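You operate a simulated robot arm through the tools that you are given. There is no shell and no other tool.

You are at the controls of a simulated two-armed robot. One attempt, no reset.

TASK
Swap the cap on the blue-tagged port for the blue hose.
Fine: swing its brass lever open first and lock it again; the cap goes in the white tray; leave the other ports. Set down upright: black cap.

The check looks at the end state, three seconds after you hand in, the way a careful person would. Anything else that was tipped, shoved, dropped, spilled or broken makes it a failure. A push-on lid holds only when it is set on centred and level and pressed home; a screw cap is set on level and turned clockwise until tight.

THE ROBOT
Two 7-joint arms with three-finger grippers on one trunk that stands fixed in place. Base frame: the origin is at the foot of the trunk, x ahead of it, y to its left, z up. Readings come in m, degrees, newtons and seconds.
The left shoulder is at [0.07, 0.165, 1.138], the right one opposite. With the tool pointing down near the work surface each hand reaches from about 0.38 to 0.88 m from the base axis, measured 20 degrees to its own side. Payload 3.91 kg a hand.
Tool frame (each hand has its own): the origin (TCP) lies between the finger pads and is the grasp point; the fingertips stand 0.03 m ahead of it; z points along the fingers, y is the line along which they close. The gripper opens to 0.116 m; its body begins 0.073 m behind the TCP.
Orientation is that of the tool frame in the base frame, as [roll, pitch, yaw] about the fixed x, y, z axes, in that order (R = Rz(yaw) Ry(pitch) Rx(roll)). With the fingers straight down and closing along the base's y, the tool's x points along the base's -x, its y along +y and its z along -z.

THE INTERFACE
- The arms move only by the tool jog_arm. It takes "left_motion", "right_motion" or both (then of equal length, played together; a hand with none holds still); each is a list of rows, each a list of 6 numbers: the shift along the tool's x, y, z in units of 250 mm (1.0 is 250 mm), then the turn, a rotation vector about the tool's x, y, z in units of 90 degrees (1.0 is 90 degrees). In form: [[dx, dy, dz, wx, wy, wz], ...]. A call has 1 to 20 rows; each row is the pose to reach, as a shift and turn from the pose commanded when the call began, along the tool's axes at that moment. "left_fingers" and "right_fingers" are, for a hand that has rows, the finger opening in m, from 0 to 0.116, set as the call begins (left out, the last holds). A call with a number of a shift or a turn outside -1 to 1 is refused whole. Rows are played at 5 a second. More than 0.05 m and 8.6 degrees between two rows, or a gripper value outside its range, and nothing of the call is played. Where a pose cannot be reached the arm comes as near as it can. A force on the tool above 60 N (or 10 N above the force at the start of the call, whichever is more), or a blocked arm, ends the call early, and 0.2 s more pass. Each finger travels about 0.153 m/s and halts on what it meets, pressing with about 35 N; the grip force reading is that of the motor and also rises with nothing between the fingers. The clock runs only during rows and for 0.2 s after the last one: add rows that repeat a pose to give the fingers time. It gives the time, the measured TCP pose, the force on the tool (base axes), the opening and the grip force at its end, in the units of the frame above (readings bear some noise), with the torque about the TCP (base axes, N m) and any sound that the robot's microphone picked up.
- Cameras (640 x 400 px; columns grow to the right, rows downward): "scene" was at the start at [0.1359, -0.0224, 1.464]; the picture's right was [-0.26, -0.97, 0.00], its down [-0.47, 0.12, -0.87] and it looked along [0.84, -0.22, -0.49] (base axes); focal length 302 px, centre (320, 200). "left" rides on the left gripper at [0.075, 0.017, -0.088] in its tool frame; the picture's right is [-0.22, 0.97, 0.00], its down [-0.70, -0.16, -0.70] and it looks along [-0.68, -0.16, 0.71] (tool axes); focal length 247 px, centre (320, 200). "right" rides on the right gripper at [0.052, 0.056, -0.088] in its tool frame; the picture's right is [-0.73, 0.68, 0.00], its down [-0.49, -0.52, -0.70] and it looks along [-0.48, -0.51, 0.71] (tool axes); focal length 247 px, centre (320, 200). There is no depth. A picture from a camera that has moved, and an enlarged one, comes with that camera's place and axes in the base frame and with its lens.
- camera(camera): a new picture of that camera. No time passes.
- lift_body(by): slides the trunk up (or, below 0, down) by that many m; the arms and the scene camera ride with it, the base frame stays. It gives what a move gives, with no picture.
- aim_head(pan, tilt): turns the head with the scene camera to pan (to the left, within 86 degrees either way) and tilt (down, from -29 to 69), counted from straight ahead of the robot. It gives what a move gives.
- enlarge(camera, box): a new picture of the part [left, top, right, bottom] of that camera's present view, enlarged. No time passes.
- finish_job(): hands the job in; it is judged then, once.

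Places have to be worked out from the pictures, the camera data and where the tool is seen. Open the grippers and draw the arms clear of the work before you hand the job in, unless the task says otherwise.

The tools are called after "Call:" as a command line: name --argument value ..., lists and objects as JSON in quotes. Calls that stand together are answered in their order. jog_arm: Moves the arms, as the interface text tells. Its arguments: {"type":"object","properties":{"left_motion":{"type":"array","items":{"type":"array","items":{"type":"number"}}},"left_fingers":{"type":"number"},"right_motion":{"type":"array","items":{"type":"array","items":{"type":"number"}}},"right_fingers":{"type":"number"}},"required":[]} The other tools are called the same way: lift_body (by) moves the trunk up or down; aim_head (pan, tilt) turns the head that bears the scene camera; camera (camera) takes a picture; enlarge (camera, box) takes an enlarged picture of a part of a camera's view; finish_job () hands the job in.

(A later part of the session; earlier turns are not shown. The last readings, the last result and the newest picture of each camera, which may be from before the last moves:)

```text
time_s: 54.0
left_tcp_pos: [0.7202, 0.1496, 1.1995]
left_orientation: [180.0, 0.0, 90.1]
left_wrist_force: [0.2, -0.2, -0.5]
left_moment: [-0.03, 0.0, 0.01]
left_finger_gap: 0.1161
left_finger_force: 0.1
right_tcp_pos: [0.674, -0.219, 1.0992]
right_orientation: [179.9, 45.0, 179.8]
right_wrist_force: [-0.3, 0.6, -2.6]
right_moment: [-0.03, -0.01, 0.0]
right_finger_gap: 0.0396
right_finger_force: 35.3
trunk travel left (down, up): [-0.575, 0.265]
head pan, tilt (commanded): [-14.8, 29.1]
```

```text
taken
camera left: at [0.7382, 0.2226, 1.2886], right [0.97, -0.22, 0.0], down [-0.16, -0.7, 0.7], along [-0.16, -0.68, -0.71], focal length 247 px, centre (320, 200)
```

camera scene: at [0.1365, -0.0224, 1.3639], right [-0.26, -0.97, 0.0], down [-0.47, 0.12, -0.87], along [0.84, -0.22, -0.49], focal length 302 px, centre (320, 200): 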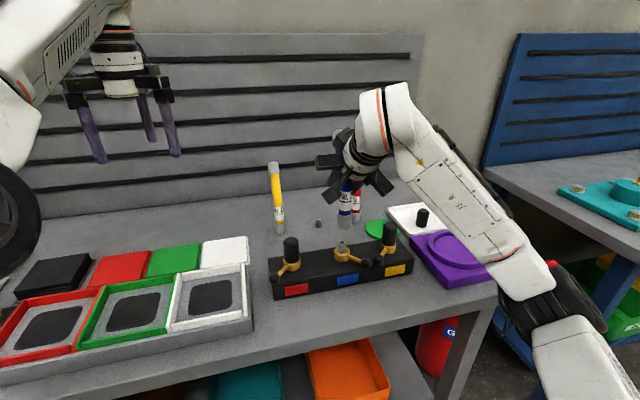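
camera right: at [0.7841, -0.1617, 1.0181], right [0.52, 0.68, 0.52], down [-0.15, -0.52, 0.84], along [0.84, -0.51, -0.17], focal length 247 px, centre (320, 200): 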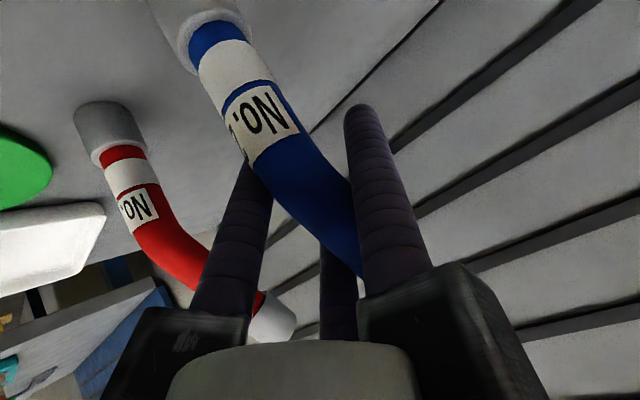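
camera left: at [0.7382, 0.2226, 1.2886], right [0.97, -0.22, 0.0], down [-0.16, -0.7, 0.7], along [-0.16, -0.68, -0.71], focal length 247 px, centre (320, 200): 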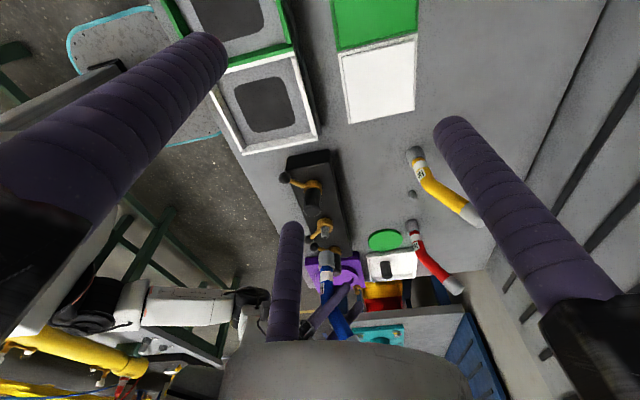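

The arm holds (0.674, -0.219, 1.099) exactly. I zoom both views to compare the hose ferrule with the nozzle.

Call:
enlarge --camera "scene" --box '[316, 190, 376, 270]'

Call:
enlarge --camera "left" --box '[296, 210, 356, 290]'

Call:
camera --camera "right"

```text
5.00 times, centred on (346, 230) of scene
camera zoom: at [0.1365, -0.0224, 1.3639], right [-0.26, -0.97, 0.0], down [-0.47, 0.12, -0.87], along [0.84, -0.22, -0.49], focal length 1511 px, centre (190, 50)
```

zoom: 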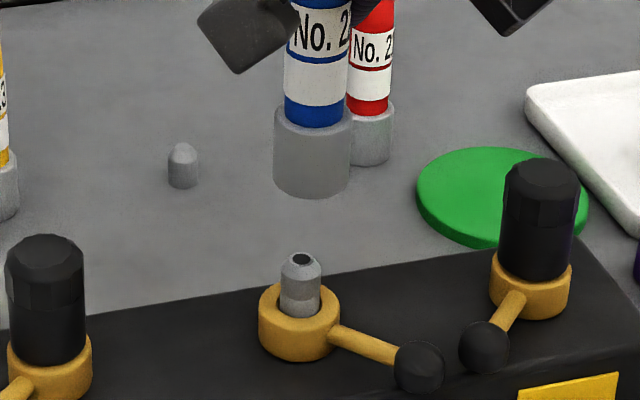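

```text
5.00 times, centred on (326, 250) of left
camera zoom: at [0.7382, 0.2226, 1.2886], right [0.97, -0.22, 0.0], down [-0.16, -0.7, 0.7], along [-0.16, -0.68, -0.71], focal length 1235 px, centre (290, -50)
```

zoom: 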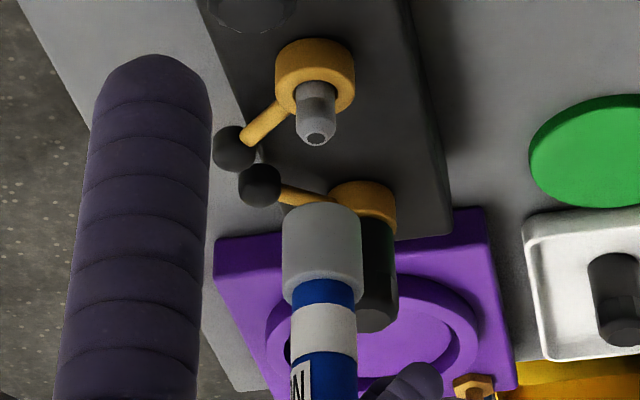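

```text
taken
camera right: at [0.5744, -0.163, 1.1262], right [0.52, 0.68, 0.52], down [-0.15, -0.52, 0.84], along [0.84, -0.51, -0.17], focal length 247 px, centre (320, 200)
```

right: 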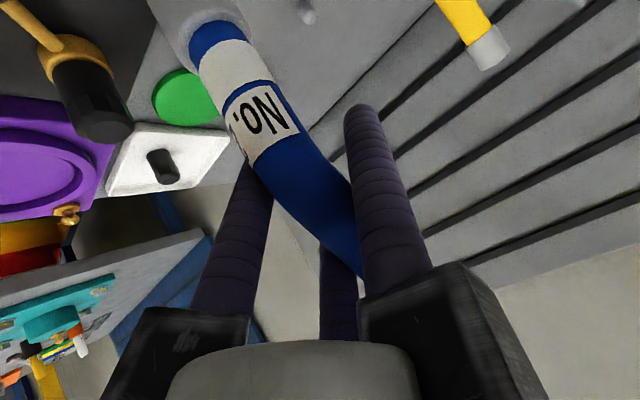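

The hose bottom appears centred in x but about 3 mm toward -y, which suggests a lean of 1–2° about x. I zoom in for an exact measurement.

Call:
enlarge --camera "scene" --box '[324, 186, 364, 236]'

Call:
enlarge --camera "left" --box '[306, 244, 346, 294]'

```text
8.00 times, centred on (344, 211) of scene
camera zoom: at [0.1365, -0.0224, 1.3639], right [-0.26, -0.97, 0.0], down [-0.47, 0.12, -0.87], along [0.84, -0.22, -0.49], focal length 2418 px, centre (128, 112)
```

zoom: 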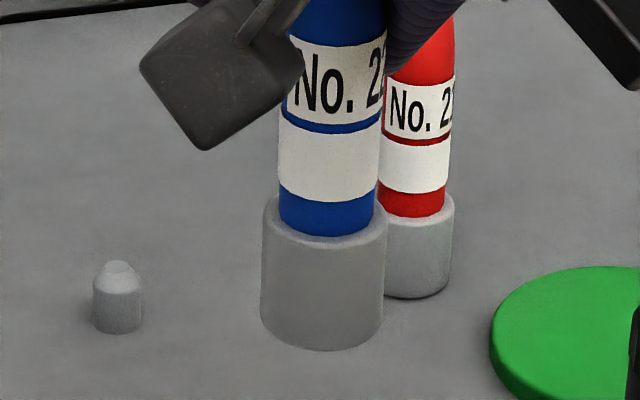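

```text
8.00 times, centred on (326, 269) of left
camera zoom: at [0.7382, 0.2226, 1.2886], right [0.97, -0.22, 0.0], down [-0.16, -0.7, 0.7], along [-0.16, -0.68, -0.71], focal length 1976 px, centre (272, -352)
```

zoom: 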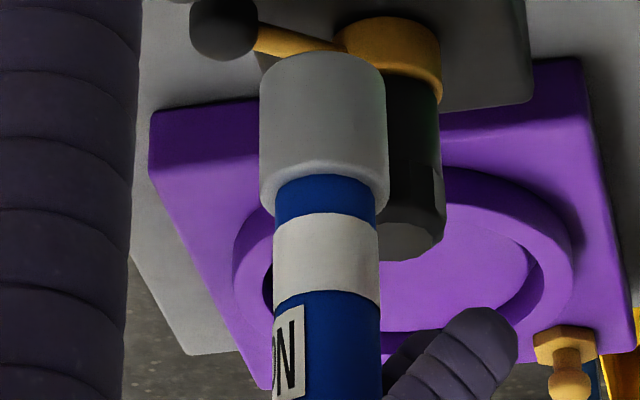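

The lean is only about 0.7°, and the hose bottom sits 2.8 mm toward -y and 1.2 mm toward +x of the nozzle. I correct these and lower by 3 cm, leaving about 13 mm above the nozzle, then re-measure.

Call:
jog_arm --right_motion '[[0.0034, 0.006, -0.0034, -0.0055, 0, 0.0055], [0.025, 0.006, 0.018, -0.0055, 0, 0.0055], [0.046, 0.006, 0.04, -0.0055, 0, 0.0055], [0.067, 0.006, 0.06, -0.0055, 0, 0.0055], [0.088, 0.006, 0.0816, -0.0055, 0, 0.0055], [0.088, 0.006, 0.0816, -0.0055, 0, 0.0055]]'

Call:
enlarge --camera "scene" --box '[320, 200, 370, 260]'

Call:
enlarge --camera "left" --box '[300, 220, 350, 280]'

```text
time_s: 55.4
left_tcp_pos: [0.7195, 0.1494, 1.2003]
left_orientation: [179.9, -0.1, 90.1]
left_wrist_force: [0.5, -0.4, 0.8]
left_moment: [0.0, -0.01, 0.01]
left_finger_gap: 0.116
left_finger_force: 0.1
right_tcp_pos: [0.6729, -0.2176, 1.0708]
right_orientation: [178.9, 45.1, 179.1]
right_wrist_force: [1.1, -0.1, -2.6]
right_moment: [-0.04, -0.03, 0.03]
right_finger_gap: 0.0395
right_finger_force: 35.2
trunk travel left (down, up): [-0.575, 0.265]
head pan, tilt (commanded): [-14.8, 29.1]
```

```text
6.67 times, centred on (345, 230) of scene
camera zoom: at [0.1362, -0.0224, 1.3639], right [-0.26, -0.97, 0.0], down [-0.47, 0.12, -0.87], along [0.84, -0.22, -0.49], focal length 2015 px, centre (153, 0)
```

zoom: 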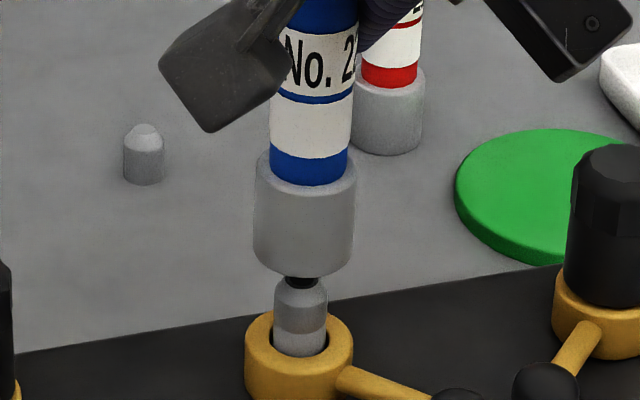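

```text
6.67 times, centred on (325, 250) of left
camera zoom: at [0.7379, 0.2227, 1.2888], right [0.97, -0.22, 0.0], down [-0.16, -0.7, 0.7], along [-0.16, -0.68, -0.71], focal length 1646 px, centre (287, -133)
```

zoom: 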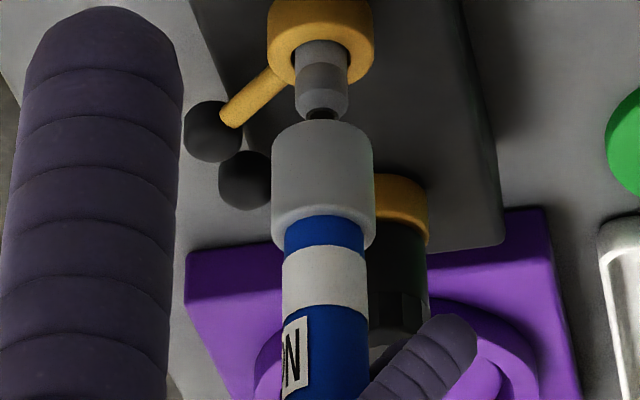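

Both views now show the ferrule within about 0.5 mm of the nozzle axis. On recalculating the perspective, the hose was upright before my small rotation, so I undo the 0.7° (keeping the bottom in place) and then lower until the nozzle enters.

Call:
jog_arm --right_motion '[[0, 0.005, 0, 0.0055, 0, -0.0055], [0.009, 0.005, 0.009, 0.0055, 0, -0.0055], [0.018, 0.005, 0.018, 0.0055, 0, -0.0055], [0.027, 0.005, 0.027, 0.0055, 0, -0.0055], [0.036, 0.005, 0.036, 0.0055, 0, -0.0055], [0.045, 0.005, 0.045, 0.0055, 0, -0.0055]]'

Call:
enlarge --camera "scene" --box '[320, 200, 370, 260]'

Call:
enlarge --camera "left" --box '[300, 220, 350, 280]'

```text
time_s: 56.8
left_tcp_pos: [0.72, 0.1484, 1.2001]
left_orientation: [179.9, 0.0, 90.0]
left_wrist_force: [0.7, -0.1, 0.4]
left_moment: [0.01, -0.02, -0.05]
left_finger_gap: 0.116
left_finger_force: 0.0
right_tcp_pos: [0.6735, -0.2162, 1.0544]
right_orientation: [179.8, 44.9, 179.9]
right_wrist_force: [0.9, 0.9, -2.8]
right_moment: [-0.05, -0.04, 0.01]
right_finger_gap: 0.0394
right_finger_force: 35.1
trunk travel left (down, up): [-0.575, 0.265]
head pan, tilt (commanded): [-14.8, 29.1]
```

```text
6.67 times, centred on (345, 230) of scene
camera zoom: at [0.1363, -0.0225, 1.3639], right [-0.26, -0.97, 0.0], down [-0.47, 0.12, -0.87], along [0.84, -0.22, -0.49], focal length 2015 px, centre (153, 0)
```

zoom: 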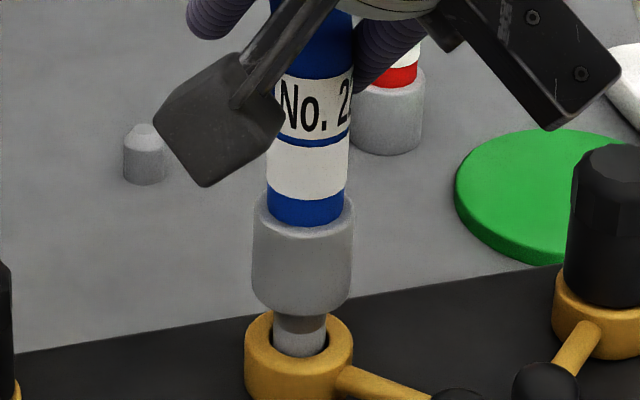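

```text
6.67 times, centred on (325, 250) of left
camera zoom: at [0.738, 0.2226, 1.2887], right [0.97, -0.22, 0.0], down [-0.16, -0.7, 0.7], along [-0.16, -0.68, -0.71], focal length 1646 px, centre (287, -133)
```

zoom: 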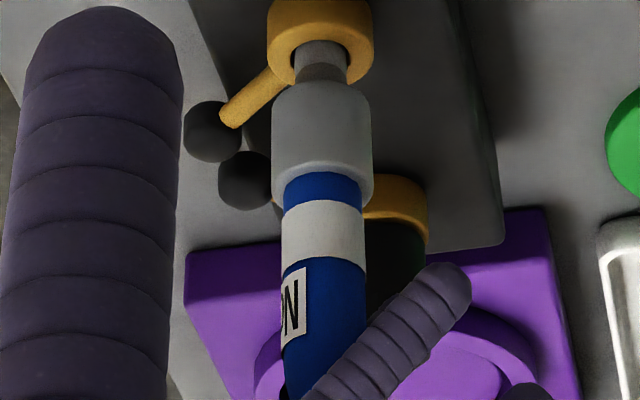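

The nozzle tip is inside the bore with no side force, and both views show alignment within 0.5 mm. I continue down 15 mm.

Call:
jog_arm --right_motion '[[0.0085, 0, 0.0085, 0, 0, 0], [0.017, 0, 0.017, 0, 0, 0], [0.0255, 0, 0.0255, 0, 0, 0], [0.034, 0, 0.034, 0, 0, 0], [0.0425, 0, 0.0425, 0, 0, 0]]'

Call:
enlarge --camera "scene" --box '[320, 200, 370, 260]'

Call:
enlarge --camera "left" --box '[300, 220, 350, 280]'

```text
time_s: 58.0
left_tcp_pos: [0.7203, 0.1488, 1.1991]
left_orientation: [179.9, 0.0, 90.0]
left_wrist_force: [-0.8, 0.9, -0.2]
left_moment: [0.01, 0.01, -0.02]
left_finger_gap: 0.1161
left_finger_force: 0.0
right_tcp_pos: [0.6738, -0.2165, 1.0408]
right_orientation: [-179.9, 44.8, -180.0]
right_wrist_force: [0.1, -0.7, -2.6]
right_moment: [-0.01, -0.03, -0.01]
right_finger_gap: 0.0397
right_finger_force: 34.9
trunk travel left (down, up): [-0.575, 0.265]
head pan, tilt (commanded): [-14.8, 29.1]
```

```text
6.67 times, centred on (345, 230) of scene
camera zoom: at [0.1364, -0.0225, 1.3639], right [-0.26, -0.97, 0.0], down [-0.47, 0.12, -0.87], along [0.84, -0.22, -0.49], focal length 2015 px, centre (153, 0)
```

zoom: 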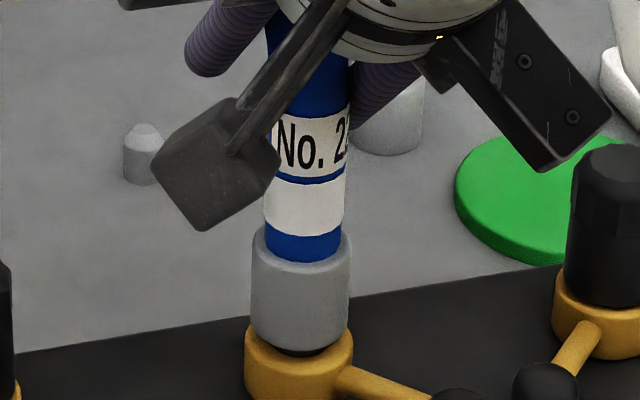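

```text
6.67 times, centred on (325, 250) of left
camera zoom: at [0.7381, 0.2226, 1.2887], right [0.97, -0.22, 0.0], down [-0.16, -0.7, 0.7], along [-0.16, -0.68, -0.71], focal length 1646 px, centre (287, -133)
```

zoom: 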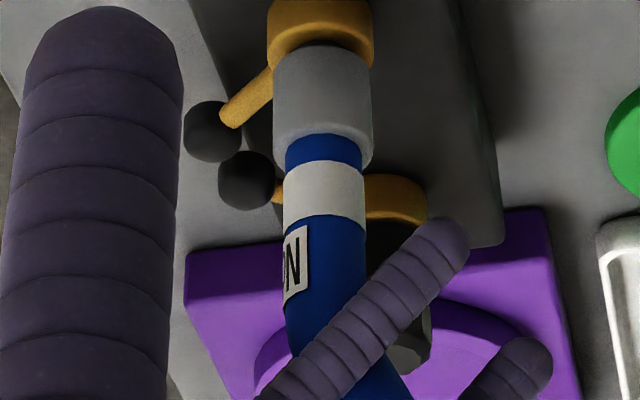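

It slides on freely; about 7 mm is left to the ring. I continue in 2 mm steps until it seats.

Call:
jog_arm --right_motion '[[0.0057, 0, 0.0057, 0, 0, 0], [0.0114, 0, 0.0114, 0, 0, 0], [0.017, 0, 0.017, 0, 0, 0]]'

Call:
enlarge --camera "scene" --box '[325, 215, 365, 260]'

```text
time_s: 58.8
left_tcp_pos: [0.7212, 0.1483, 1.2008]
left_orientation: [179.9, 0.0, 90.0]
left_wrist_force: [0.3, -0.6, 0.2]
left_moment: [0.0, 0.01, -0.03]
left_finger_gap: 0.1159
left_finger_force: 0.1
right_tcp_pos: [0.6725, -0.217, 1.0351]
right_orientation: [-179.6, 44.9, -179.9]
right_wrist_force: [-0.4, -3.3, 3.2]
right_moment: [0.19, 0.91, -0.11]
right_finger_gap: 0.0397
right_finger_force: 35.2
trunk travel left (down, up): [-0.575, 0.265]
head pan, tilt (commanded): [-14.8, 29.1]
```

```text
8.89 times, centred on (345, 238) of scene
camera zoom: at [0.1359, -0.0229, 1.3641], right [-0.26, -0.97, 0.0], down [-0.47, 0.12, -0.87], along [0.84, -0.22, -0.49], focal length 2687 px, centre (98, -133)
```

zoom: 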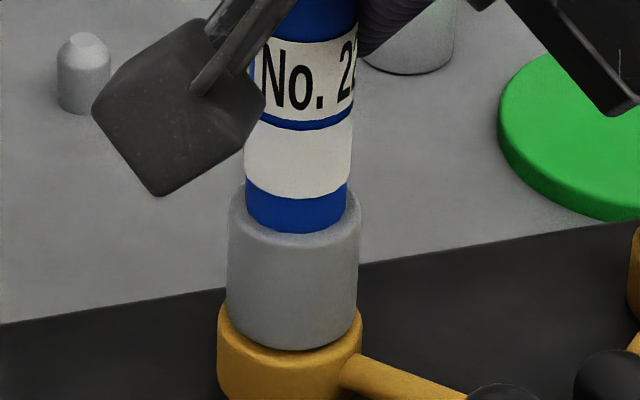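

A light contact (about 6 N) shows the ferrule meeting the ring. I press a little further to make sure it is home.

Call:
jog_arm --right_motion '[[0.004, 0, 0.004, 0, 0, 0], [0.008, 0, 0.008, 0, 0, 0], [0.012, 0, 0.012, 0, 0, 0]]'

Call:
enlarge --camera "scene" --box '[325, 215, 365, 260]'

Call:
enlarge --camera "left" --box '[305, 205, 345, 250]'

```text
time_s: 59.6
left_tcp_pos: [0.7174, 0.1488, 1.2005]
left_orientation: [180.0, 0.0, 90.0]
left_wrist_force: [0.4, 0.0, -0.2]
left_moment: [-0.02, 0.0, -0.03]
left_finger_gap: 0.1161
left_finger_force: 0.0
right_tcp_pos: [0.6718, -0.2171, 1.035]
right_orientation: [-179.4, 45.3, -179.9]
right_wrist_force: [9.5, -10.5, 27.3]
right_moment: [0.44, 1.03, 0.03]
right_finger_gap: 0.0394
right_finger_force: 35.2
trunk travel left (down, up): [-0.575, 0.265]
head pan, tilt (commanded): [-14.8, 29.1]
```

```text
8.89 times, centred on (345, 238) of scene
camera zoom: at [0.1344, -0.0231, 1.3645], right [-0.26, -0.97, 0.0], down [-0.47, 0.13, -0.87], along [0.84, -0.22, -0.49], focal length 2687 px, centre (98, -133)
```

zoom: 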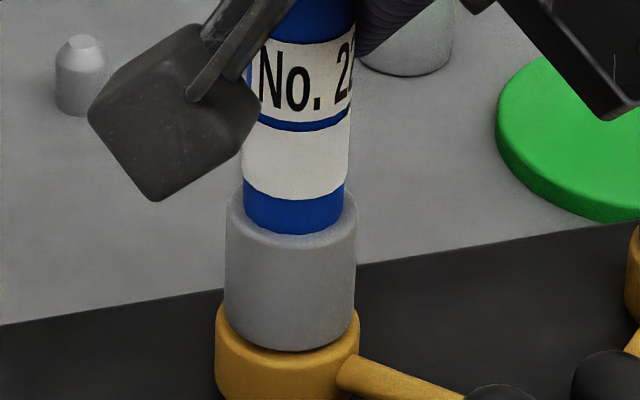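

```text
8.89 times, centred on (325, 228) of left
camera zoom: at [0.7363, 0.2218, 1.2903], right [0.97, -0.22, 0.0], down [-0.16, -0.7, 0.7], along [-0.15, -0.68, -0.72], focal length 2195 px, centre (276, -44)
```

zoom: 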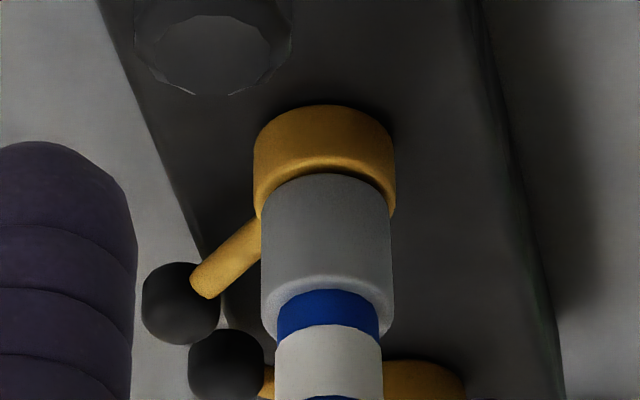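

The ferrule rests on the ring with 27 N and no further travel: fully seated. I ease the pressure off before releasing the hose.

Call:
jog_arm --right_motion '[[-0.004, 0, -0.004, 0, 0, 0], [-0.008, 0, -0.008, 0, 0, 0], [-0.008, 0, -0.008, 0, 0, 0]]'

```text
time_s: 60.4
left_tcp_pos: [0.7195, 0.149, 1.201]
left_orientation: [180.0, 0.0, 90.0]
left_wrist_force: [-0.5, 0.1, -0.3]
left_moment: [0.03, 0.0, 0.01]
left_finger_gap: 0.1161
left_finger_force: 0.0
right_tcp_pos: [0.6738, -0.2165, 1.0353]
right_orientation: [-179.4, 45.1, -179.8]
right_wrist_force: [15.7, -8.5, 30.3]
right_moment: [0.49, 0.24, -0.16]
right_finger_gap: 0.039
right_finger_force: 34.7
trunk travel left (down, up): [-0.575, 0.265]
head pan, tilt (commanded): [-14.8, 29.1]
```

Call:
jog_arm --right_motion '[[-0.004, 0, -0.004, 0, 0, 0], [-0.006, 0, -0.006, 0, 0, 0], [-0.006, 0, -0.006, 0, 0, 0]]'

Call:
enlarge --camera "scene" --box '[325, 215, 365, 260]'

```text
time_s: 61.2
left_tcp_pos: [0.7199, 0.1485, 1.2004]
left_orientation: [179.9, 0.1, 90.0]
left_wrist_force: [0.4, -1.4, -0.1]
left_moment: [0.0, 0.03, -0.01]
left_finger_gap: 0.1158
left_finger_force: 0.1
right_tcp_pos: [0.6727, -0.2157, 1.0356]
right_orientation: [-179.6, 44.8, -180.0]
right_wrist_force: [13.0, -10.0, 21.2]
right_moment: [0.18, -0.01, -0.04]
right_finger_gap: 0.0394
right_finger_force: 34.7
trunk travel left (down, up): [-0.575, 0.265]
head pan, tilt (commanded): [-14.8, 29.1]
```

```text
8.89 times, centred on (345, 238) of scene
camera zoom: at [0.1355, -0.0232, 1.364], right [-0.26, -0.97, 0.0], down [-0.47, 0.13, -0.87], along [0.84, -0.22, -0.49], focal length 2687 px, centre (98, -133)
```

zoom: 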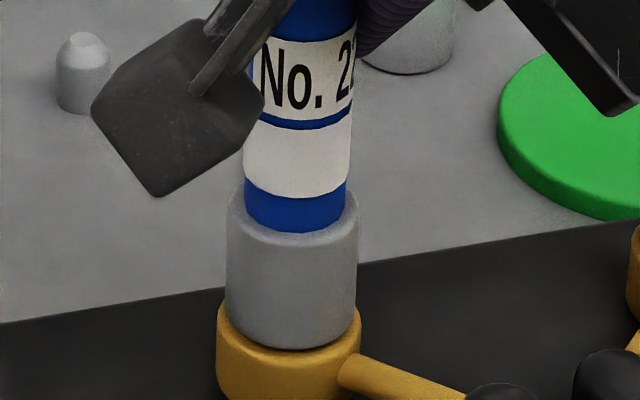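

The force is dropping, with some side load left. I shift 2 mm toward +x and -y and up slightly, to leave the hose unloaded before letting go.

Call:
jog_arm --right_motion '[[-0.005, -0.004, 0.0007, 0, 0, 0], [-0.01, -0.008, 0.0014, 0, 0, 0], [-0.01, -0.008, 0.0014, 0, 0, 0]]'

```text
time_s: 62.0
left_tcp_pos: [0.7191, 0.1488, 1.2009]
left_orientation: [179.8, -0.1, 90.0]
left_wrist_force: [0.2, 0.4, 0.5]
left_moment: [0.01, -0.05, -0.02]
left_finger_gap: 0.116
left_finger_force: 0.1
right_tcp_pos: [0.6734, -0.2167, 1.034]
right_orientation: [-179.7, 44.5, -179.9]
right_wrist_force: [-6.7, -2.2, -1.0]
right_moment: [0.23, -0.37, -0.11]
right_finger_gap: 0.0397
right_finger_force: 35.2
trunk travel left (down, up): [-0.575, 0.265]
head pan, tilt (commanded): [-14.8, 29.1]
```

The hose is now nearly unloaded. I open the fingers.

Call:
jog_arm --right_motion '[[0, 0, 0, 0, 0, 0], [0, 0, 0, 0, 0, 0], [0, 0, 0, 0, 0, 0]]' --right_fingers 0.1

Call:
enlarge --camera "scene" --box '[310, 180, 380, 260]'

Call:
enlarge --camera "left" --box '[290, 205, 370, 305]'

Call:
camera --camera "right"

```text
time_s: 62.8
left_tcp_pos: [0.7209, 0.1498, 1.2]
left_orientation: [179.9, 0.1, 90.0]
left_wrist_force: [-0.4, -0.3, 0.5]
left_moment: [-0.01, 0.0, 0.01]
left_finger_gap: 0.116
left_finger_force: 0.1
right_tcp_pos: [0.6753, -0.2178, 1.037]
right_orientation: [-179.6, 44.7, -179.9]
right_wrist_force: [-0.7, -0.2, 0.9]
right_moment: [0.01, -0.02, 0.0]
right_finger_gap: 0.0999
right_finger_force: 0.1
trunk travel left (down, up): [-0.575, 0.265]
head pan, tilt (commanded): [-14.8, 29.1]
```

```text
5.00 times, centred on (345, 220) of scene
camera zoom: at [0.1362, -0.0223, 1.3639], right [-0.26, -0.97, 0.0], down [-0.47, 0.12, -0.87], along [0.84, -0.22, -0.49], focal length 1511 px, centre (195, 100)
```

zoom: 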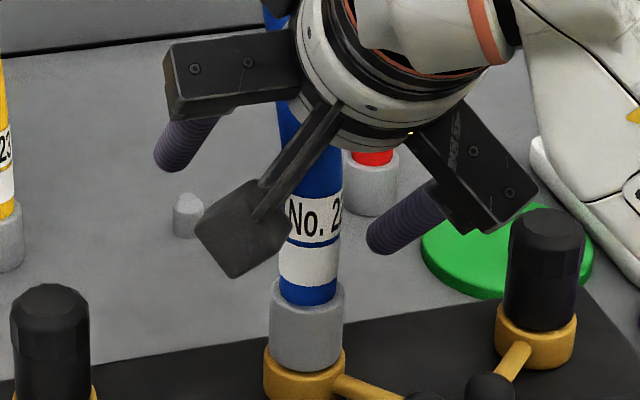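

```text
4.00 times, centred on (330, 255) of left
camera zoom: at [0.7379, 0.2228, 1.2887], right [0.97, -0.22, 0.0], down [-0.16, -0.7, 0.7], along [-0.16, -0.68, -0.71], focal length 988 px, centre (280, -20)
```

zoom: 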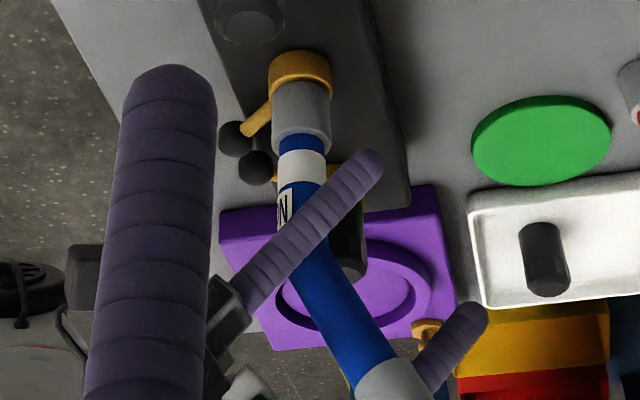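

```text
taken
camera right: at [0.5757, -0.1607, 1.0628], right [0.52, 0.68, 0.51], down [-0.15, -0.52, 0.84], along [0.84, -0.52, -0.17], focal length 247 px, centre (320, 200)
```

right: 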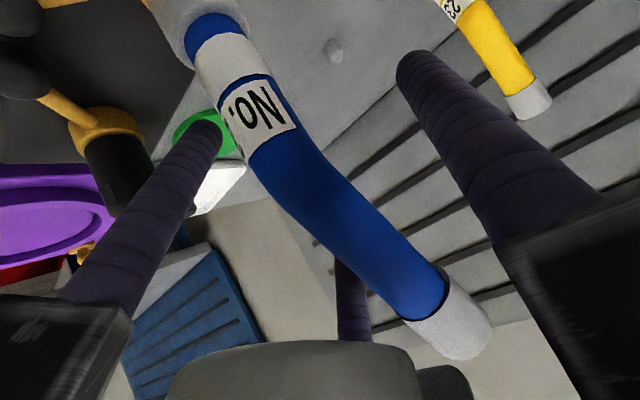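

The hose stays seated and upright, free of the fingers. I raise the trunk to lift the hand straight up around the hose, in stages.

Call:
lift_body --by 0.05

Call:
camera --camera "right"

```text
time_s: 63.8
left_tcp_pos: [0.7207, 0.1488, 1.2508]
left_orientation: [179.9, 0.0, 90.0]
left_wrist_force: [0.6, 0.3, -0.7]
left_moment: [0.0, -0.01, -0.03]
left_finger_gap: 0.1162
left_finger_force: 0.0
right_tcp_pos: [0.675, -0.2176, 1.0864]
right_orientation: [-179.7, 44.8, -179.9]
right_wrist_force: [0.1, -0.8, 0.5]
right_moment: [0.01, 0.01, 0.0]
right_finger_gap: 0.1
right_finger_force: 0.0
trunk travel left (down, up): [-0.625, 0.215]
head pan, tilt (commanded): [-14.8, 29.1]
```

```text
taken
camera right: at [0.5758, -0.161, 1.1127], right [0.52, 0.68, 0.51], down [-0.15, -0.52, 0.84], along [0.84, -0.52, -0.17], focal length 247 px, centre (320, 200)
```

right: 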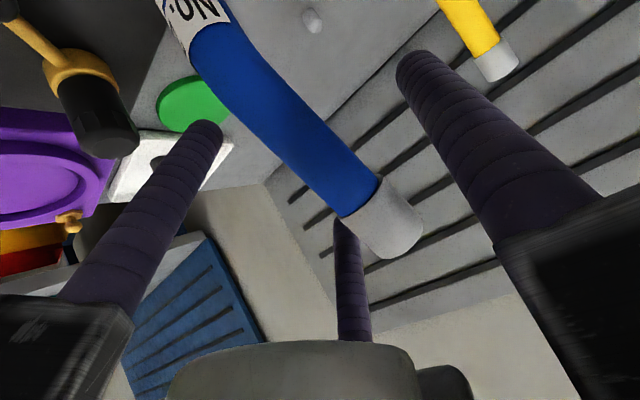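

Call:
lift_body --by 0.13

Call:
camera --camera "scene"

Call:
camera --camera "right"

```text
time_s: 65.3
left_tcp_pos: [0.7201, 0.149, 1.3793]
left_orientation: [179.8, 0.0, 89.9]
left_wrist_force: [0.5, 0.6, -0.8]
left_moment: [0.02, 0.01, 0.0]
left_finger_gap: 0.1161
left_finger_force: 0.1
right_tcp_pos: [0.6759, -0.2184, 1.2171]
right_orientation: [-179.6, 44.8, -179.9]
right_wrist_force: [0.6, -0.1, 0.1]
right_moment: [0.02, 0.01, 0.02]
right_finger_gap: 0.1001
right_finger_force: 0.0
trunk travel left (down, up): [-0.755, 0.085]
head pan, tilt (commanded): [-14.8, 29.1]
```

```text
taken
camera scene: at [0.1363, -0.0224, 1.5439], right [-0.26, -0.97, 0.0], down [-0.47, 0.12, -0.87], along [0.84, -0.22, -0.49], focal length 302 px, centre (320, 200)
```

scene: 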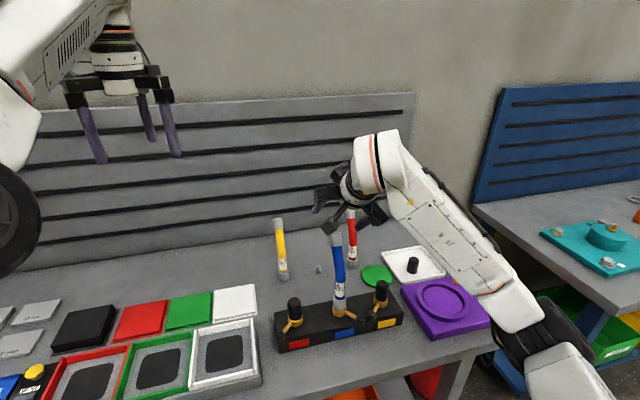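

```text
taken
camera right: at [0.5757, -0.1609, 1.2427], right [0.52, 0.68, 0.51], down [-0.15, -0.52, 0.84], along [0.84, -0.52, -0.17], focal length 247 px, centre (320, 200)
```

right: 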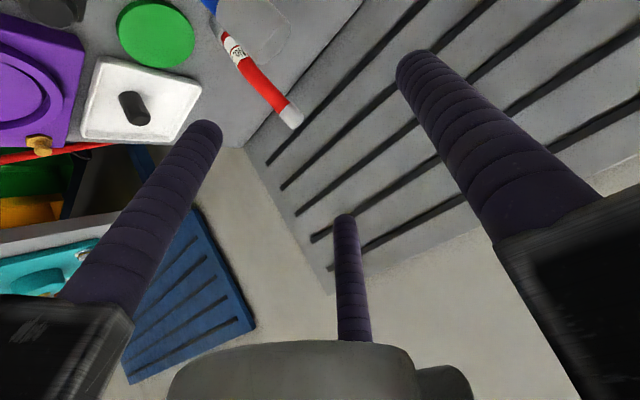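

The hose stands on the port by itself. Next comes locking the lever: I bring the right hand off to the front, turn it straight down, and narrow the fingers to a cage for the lever ball.

Call:
jog_arm --right_motion '[[0.02, -0.01, -0.06, 0, 0.083, 0], [0.06, -0.04, -0.11, 0, 0.167, 0], [0.1, -0.06, -0.16, 0, 0.25, 0], [0.15, -0.08, -0.21, 0, 0.333, 0], [0.19, -0.1, -0.26, 0, 0.417, 0], [0.235, -0.128, -0.308, 0, 0.5, 0], [0.235, -0.128, -0.308, 0, 0.5, 0]]'

Call:
camera --camera "scene"

Call:
camera --camera "right"

Call:
camera --camera "left"

```text
time_s: 66.9
left_tcp_pos: [0.7193, 0.1486, 1.3803]
left_orientation: [179.9, 0.0, 90.0]
left_wrist_force: [0.3, 0.6, 0.8]
left_moment: [0.01, -0.02, -0.02]
left_finger_gap: 0.1161
left_finger_force: 0.1
right_tcp_pos: [0.579, -0.2495, 1.229]
right_orientation: [-179.7, -0.3, 179.9]
right_wrist_force: [0.2, 0.1, -0.7]
right_moment: [0.02, 0.0, -0.02]
right_finger_gap: 0.1003
right_finger_force: 0.1
trunk travel left (down, up): [-0.755, 0.085]
head pan, tilt (commanded): [-14.8, 29.1]
```

```text
taken
camera scene: at [0.1363, -0.0223, 1.5439], right [-0.26, -0.97, 0.0], down [-0.47, 0.12, -0.87], along [0.84, -0.22, -0.49], focal length 302 px, centre (320, 200)
```

scene: 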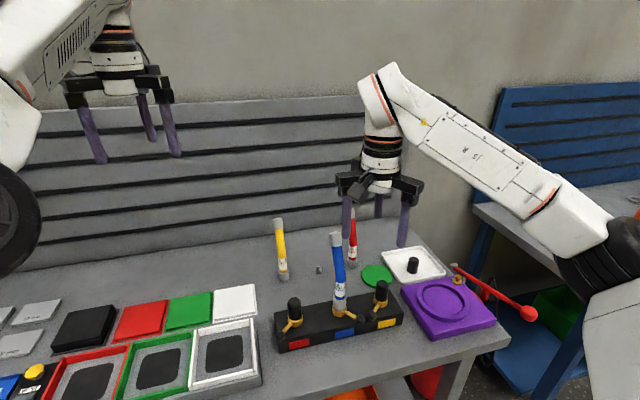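

```text
taken
camera right: at [0.5267, -0.1922, 1.3188], right [0.73, 0.68, -0.01], down [0.49, -0.52, 0.7], along [0.47, -0.52, -0.71], focal length 247 px, centre (320, 200)
```

right: 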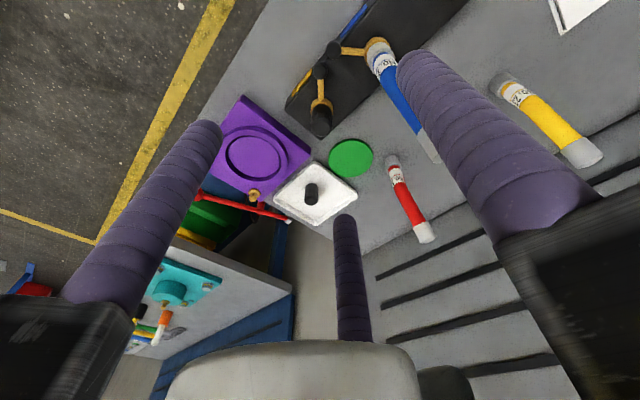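

```text
taken
camera left: at [0.738, 0.2227, 1.4687], right [0.97, -0.22, 0.0], down [-0.16, -0.7, 0.7], along [-0.16, -0.68, -0.71], focal length 247 px, centre (320, 200)
```

left: 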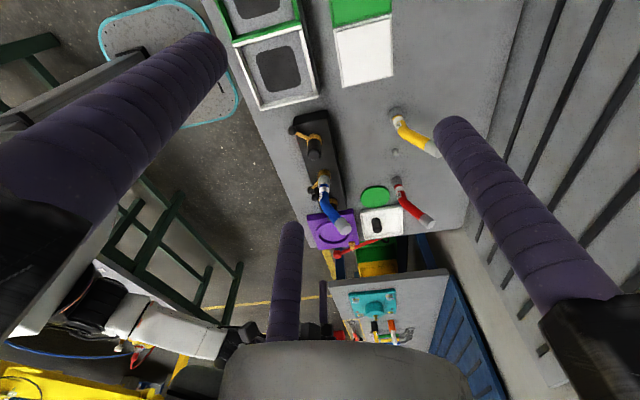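

Call:
enlarge --camera "scene" --box '[310, 220, 410, 350]'

Call:
enlarge --camera "right" --box '[290, 0, 450, 140]'

Call:
enlarge --camera "left" --box '[290, 110, 370, 250]'

```text
3.08 times, centred on (360, 285) of scene
camera zoom: at [0.1363, -0.0223, 1.5439], right [-0.26, -0.97, 0.0], down [-0.47, 0.12, -0.87], along [0.84, -0.22, -0.49], focal length 930 px, centre (197, -62)
```

zoom: 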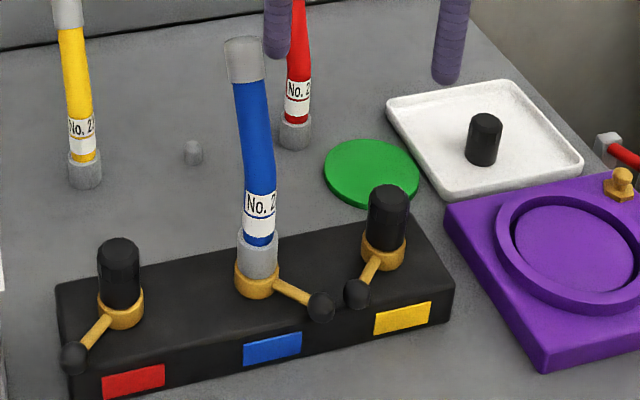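

```text
2.86 times, centred on (370, 70) of right
camera zoom: at [0.5267, -0.1922, 1.3188], right [0.73, 0.68, -0.01], down [0.49, -0.52, 0.7], along [0.47, -0.52, -0.71], focal length 706 px, centre (177, 571)
```

zoom: 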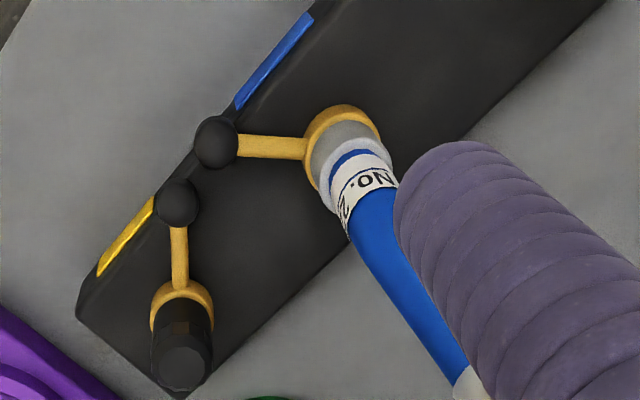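

```text
2.86 times, centred on (330, 180) of left
camera zoom: at [0.738, 0.2227, 1.4687], right [0.97, -0.22, 0.0], down [-0.16, -0.7, 0.7], along [-0.16, -0.68, -0.71], focal length 706 px, centre (291, 257)
```

zoom: 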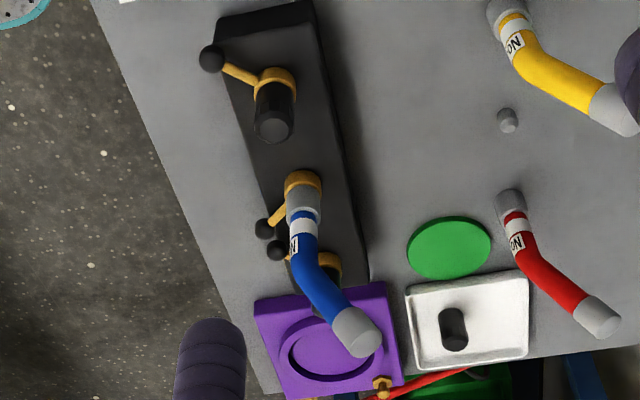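

The hose is seated and the open lever ball is at (0.601, -0.247). I lower the trunk back by 8 cm, then position the finger cage over the ball, turned so the lever arm passes between two fingers.

Call:
lift_body --by -0.08

Call:
jog_arm --right_motion '[[-0.03, 0.003, 0.08, 0, 0, -0.025], [-0.06, 0.006, 0.16, 0, 0, -0.05], [-0.088, 0.009, 0.25, 0, 0, -0.073], [-0.088, 0.009, 0.33, 0, 0, -0.073], [-0.088, 0.009, 0.38, 0, 0, -0.073], [-0.088, 0.009, 0.38, 0, 0, -0.073]]' --right_fingers 0.036

Call:
camera --camera "right"

Call:
enlarge --camera "scene" --box '[280, 180, 440, 340]'

```text
time_s: 68.1
left_tcp_pos: [0.7199, 0.1504, 1.2998]
left_orientation: [179.9, -0.1, 90.0]
left_wrist_force: [0.2, -0.1, -0.8]
left_moment: [-0.04, 0.0, 0.02]
left_finger_gap: 0.1162
left_finger_force: 0.2
right_tcp_pos: [0.5782, -0.249, 1.1499]
right_orientation: [-179.7, -0.2, 179.9]
right_wrist_force: [0.6, -0.2, 0.3]
right_moment: [-0.01, 0.01, -0.02]
right_finger_gap: 0.1002
right_finger_force: 0.1
trunk travel left (down, up): [-0.675, 0.165]
head pan, tilt (commanded): [-14.8, 29.1]
```

```text
time_s: 69.5
left_tcp_pos: [0.7207, 0.1497, 1.3002]
left_orientation: [180.0, -0.1, 90.0]
left_wrist_force: [0.4, -0.5, -0.2]
left_moment: [0.02, -0.04, 0.0]
left_finger_gap: 0.1162
left_finger_force: 0.2
right_tcp_pos: [0.6001, -0.2471, 1.0549]
right_orientation: [-179.7, -0.2, -173.7]
right_wrist_force: [-0.1, 0.4, 0.7]
right_moment: [-0.01, -0.01, 0.01]
right_finger_gap: 0.036
right_finger_force: 0.1
trunk travel left (down, up): [-0.675, 0.165]
head pan, tilt (commanded): [-14.8, 29.1]
```

```text
taken
camera right: at [0.542, -0.1967, 1.1435], right [0.65, 0.76, -0.01], down [0.54, -0.46, 0.7], along [0.53, -0.46, -0.71], focal length 247 px, centre (320, 200)
```

right: 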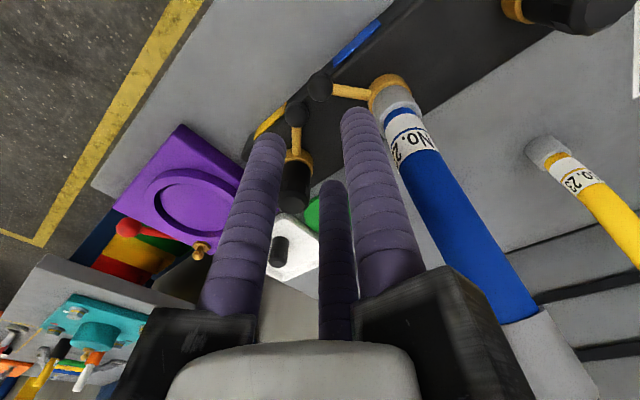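

```text
2.50 times, centred on (360, 260) of scene
camera zoom: at [0.136, -0.0223, 1.4639], right [-0.26, -0.97, 0.0], down [-0.47, 0.12, -0.87], along [0.84, -0.22, -0.49], focal length 756 px, centre (220, 50)
```

zoom: 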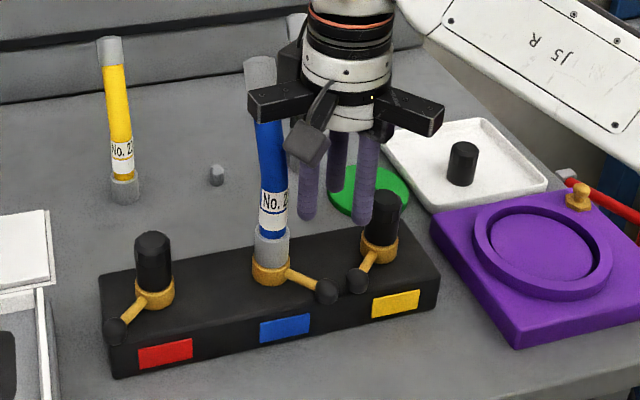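

The ball projects within 2 mm of the cage centre. I descend first to just above the ball.

Call:
jog_arm --right_motion '[[-0.0055, -0.0046, 0.1, 0, 0, 0], [-0.0055, -0.0046, 0.2, 0, 0, 0], [-0.0055, -0.0046, 0.27, 0, 0, 0], [-0.0055, -0.0046, 0.32, 0, 0, 0]]'

Call:
camera --camera "right"

Call:
enlarge --camera "scene" --box '[300, 220, 420, 330]'

```text
time_s: 70.5
left_tcp_pos: [0.719, 0.1487, 1.2995]
left_orientation: [180.0, 0.0, 90.1]
left_wrist_force: [0.3, 0.1, 0.4]
left_moment: [0.01, 0.0, 0.03]
left_finger_gap: 0.1162
left_finger_force: 0.0
right_tcp_pos: [0.6012, -0.2496, 0.975]
right_orientation: [-179.8, -0.2, -173.6]
right_wrist_force: [0.1, -0.3, 0.4]
right_moment: [-0.01, 0.03, 0.06]
right_finger_gap: 0.0361
right_finger_force: 0.0
trunk travel left (down, up): [-0.675, 0.165]
head pan, tilt (commanded): [-14.8, 29.1]
```

```text
taken
camera right: at [0.5427, -0.1986, 1.0635], right [0.65, 0.76, -0.01], down [0.54, -0.46, 0.7], along [0.53, -0.46, -0.71], focal length 247 px, centre (320, 200)
```

right: 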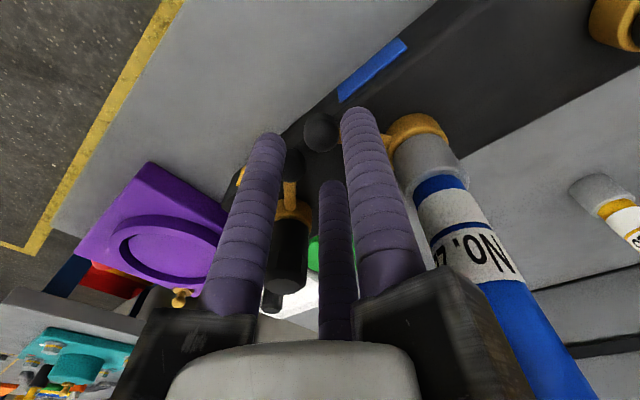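

```text
3.64 times, centred on (360, 275) of scene
camera zoom: at [0.1363, -0.0227, 1.4639], right [-0.26, -0.97, 0.0], down [-0.47, 0.12, -0.87], along [0.84, -0.22, -0.49], focal length 1099 px, centre (174, -73)
```

zoom: 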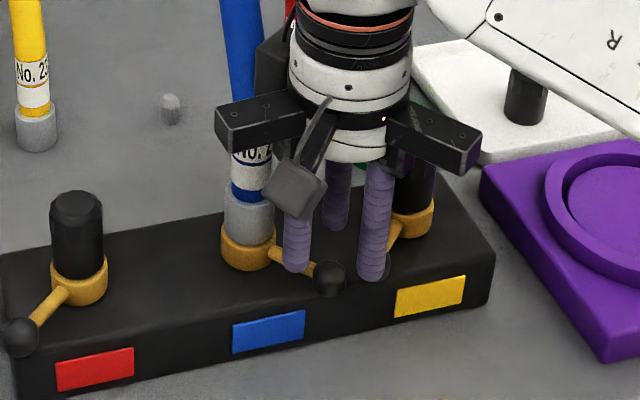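

The cage is centred on the ball, with clear gaps to the yellow lever. I lower the fingers around the ball.

Call:
jog_arm --right_motion '[[0, 0.003, 0.03, 0, 0, 0], [0, 0.003, 0.06, 0, 0, 0], [0, 0.003, 0.09, 0, 0, 0], [0, 0.003, 0.116, 0, 0, 0]]'

Call:
camera --camera "right"

Call:
enlarge --camera "scene" --box '[300, 220, 420, 330]'

```text
time_s: 71.5
left_tcp_pos: [0.7144, 0.1458, 1.3042]
left_orientation: [179.7, -0.1, 90.1]
left_wrist_force: [-0.5, 0.2, 0.0]
left_moment: [0.01, 0.07, 0.03]
left_finger_gap: 0.1158
left_finger_force: 0.0
right_tcp_pos: [0.5967, -0.2482, 0.9456]
right_orientation: [-179.8, -0.2, -173.5]
right_wrist_force: [-29.9, -14.8, 16.5]
right_moment: [1.89, -3.32, 0.25]
right_finger_gap: 0.0364
right_finger_force: 0.0
trunk travel left (down, up): [-0.675, 0.165]
head pan, tilt (commanded): [-14.8, 29.1]
```

```text
taken
camera right: at [0.537, -0.1993, 1.036], right [0.65, 0.76, 0.0], down [0.54, -0.46, 0.7], along [0.53, -0.46, -0.71], focal length 247 px, centre (320, 200)
```

right: 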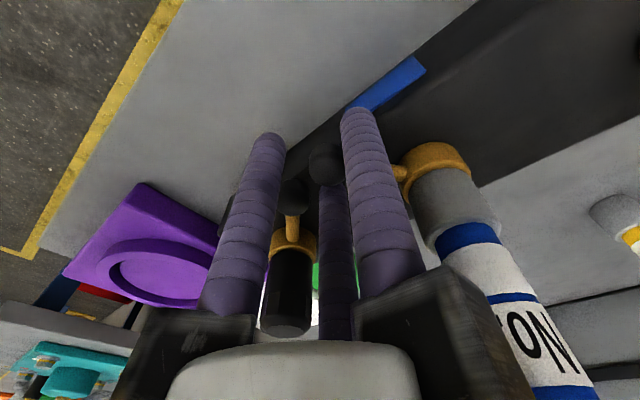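

```text
3.64 times, centred on (360, 275) of scene
camera zoom: at [0.1288, -0.0255, 1.4644], right [-0.26, -0.97, 0.0], down [-0.47, 0.13, -0.88], along [0.85, -0.22, -0.48], focal length 1099 px, centre (174, -73)
```

zoom: 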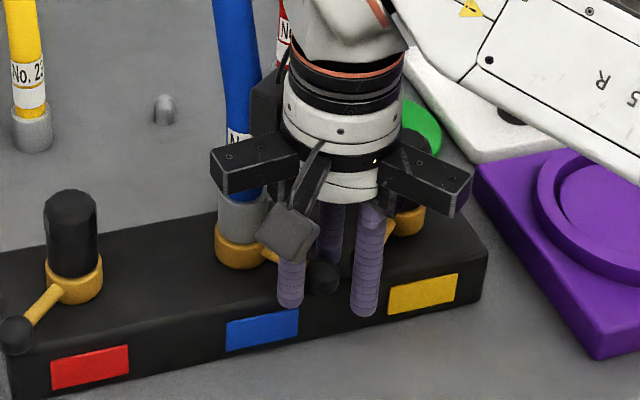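

There is contact high on the hand: 30 N sideways with a large torque, so the gripper body is touching the hose. I back straight up at once.

Call:
jog_arm --right_motion '[[0.01, -0.004, -0.03, 0, 0, 0], [0.02, -0.008, -0.07, 0, 0, 0], [0.03, -0.008, -0.116, 0, 0, 0], [0.03, -0.008, -0.116, 0, 0, 0]]'

Call:
camera --camera "right"

Call:
enlarge --camera "scene" --box '[300, 180, 420, 330]'

Call:
enlarge --camera "left" --box '[290, 150, 390, 270]'

```text
time_s: 72.5
left_tcp_pos: [0.7198, 0.1461, 1.3002]
left_orientation: [179.9, -0.1, 90.0]
left_wrist_force: [-0.4, -1.0, 0.3]
left_moment: [0.04, -0.02, -0.02]
left_finger_gap: 0.1163
left_finger_force: 0.0
right_tcp_pos: [0.5935, -0.2527, 0.9748]
right_orientation: [-179.8, -0.3, -173.8]
right_wrist_force: [-0.2, -0.8, -0.5]
right_moment: [0.02, -0.02, -0.01]
right_finger_gap: 0.0356
right_finger_force: 0.1
trunk travel left (down, up): [-0.675, 0.165]
head pan, tilt (commanded): [-14.8, 29.1]
```

```text
taken
camera right: at [0.5358, -0.202, 1.0635], right [0.65, 0.76, 0.0], down [0.54, -0.46, 0.7], along [0.53, -0.46, -0.71], focal length 247 px, centre (320, 200)
```

right: 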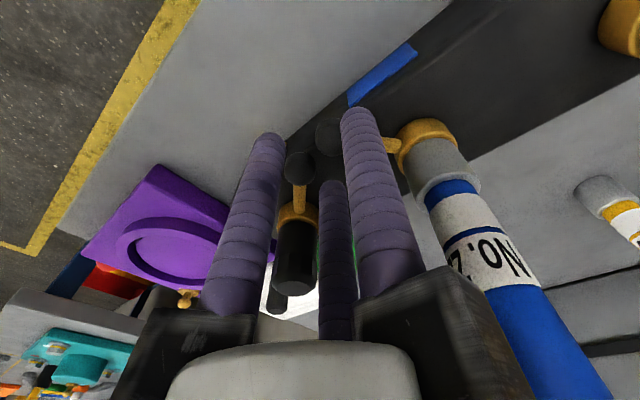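

```text
2.67 times, centred on (360, 255) of scene
camera zoom: at [0.1363, -0.024, 1.4639], right [-0.26, -0.97, 0.0], down [-0.47, 0.13, -0.87], along [0.84, -0.22, -0.49], focal length 806 px, centre (213, 53)
```

zoom: 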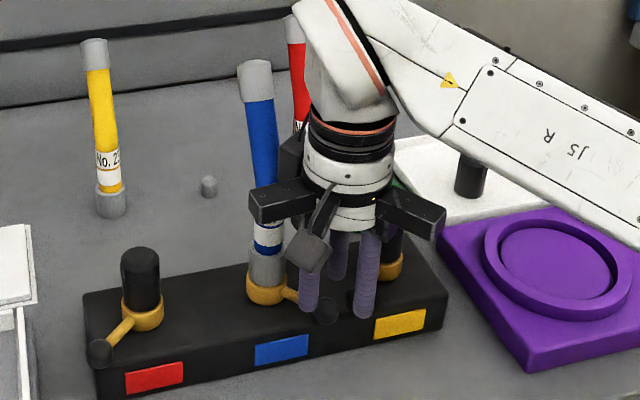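

```text
3.33 times, centred on (340, 210) of left
camera zoom: at [0.7378, 0.2197, 1.3892], right [0.97, -0.23, 0.0], down [-0.16, -0.7, 0.7], along [-0.16, -0.68, -0.72], focal length 823 px, centre (253, 167)
```

zoom: 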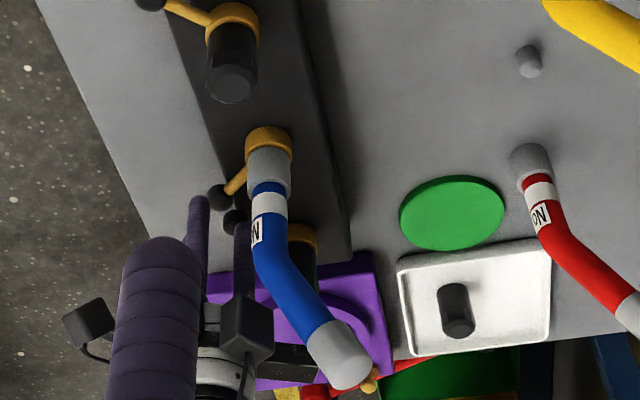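

The hose is still seated and upright. The lesson: a box on the hand (tool direction 150°) hits the hose when the tool is vertical. I raise clear and tilt the hand 30° so its body leans away from the hose, with the fingers opened slightly to 0.042.

Call:
jog_arm --right_motion '[[0.04, 0, -0.12, 0, 0, 0], [0.08, 0.01, -0.26, 0, 0, 0], [0.12, 0.02, -0.4, 0, 0, 0], [0.12, 0.03, -0.4, 0.0045, -0.083, 0.017], [0.12, 0.04, -0.4, 0.009, -0.167, 0.034], [0.12, 0.05, -0.4, 0.0135, -0.25, 0.051], [0.12, 0.05, -0.4, 0.018, -0.333, 0.068], [0.12, 0.05, -0.4, 0.018, -0.333, 0.068]]' --right_fingers 0.042

Call:
camera --camera "scene"

Call:
camera --camera "right"

```text
time_s: 74.3
left_tcp_pos: [0.7203, 0.1492, 1.3015]
left_orientation: [179.8, 0.0, 90.1]
left_wrist_force: [-0.4, 0.0, -0.3]
left_moment: [0.0, 0.0, 0.0]
left_finger_gap: 0.1161
left_finger_force: 0.0
right_tcp_pos: [0.5646, -0.2408, 1.0749]
right_orientation: [-179.3, 29.8, -179.7]
right_wrist_force: [-0.1, 0.3, -0.3]
right_moment: [-0.02, 0.0, -0.02]
right_finger_gap: 0.0419
right_finger_force: 0.0
trunk travel left (down, up): [-0.675, 0.165]
head pan, tilt (commanded): [-14.8, 29.1]
```

```text
taken
camera scene: at [0.1363, -0.0222, 1.4639], right [-0.26, -0.97, 0.0], down [-0.47, 0.12, -0.87], along [0.84, -0.22, -0.49], focal length 302 px, centre (320, 200)
```

scene: 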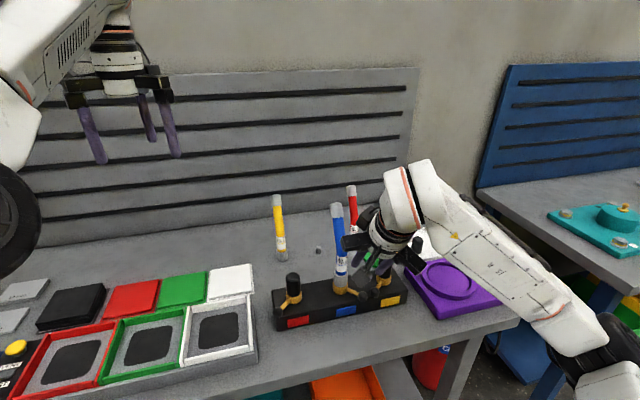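

```text
taken
camera right: at [0.4742, -0.1839, 1.1265], right [0.63, 0.69, 0.36], down [0.08, -0.51, 0.85], along [0.77, -0.52, -0.38], focal length 247 px, centre (320, 200)
```

right: 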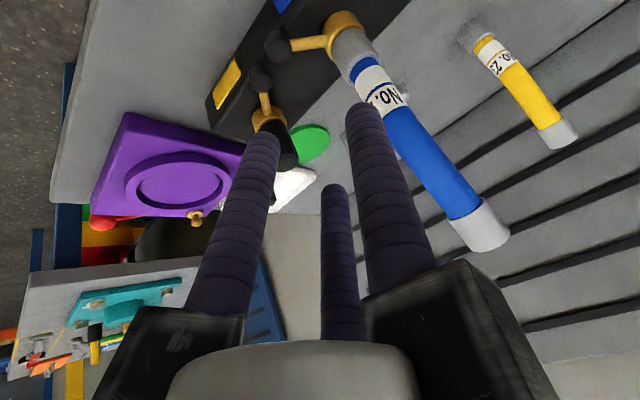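

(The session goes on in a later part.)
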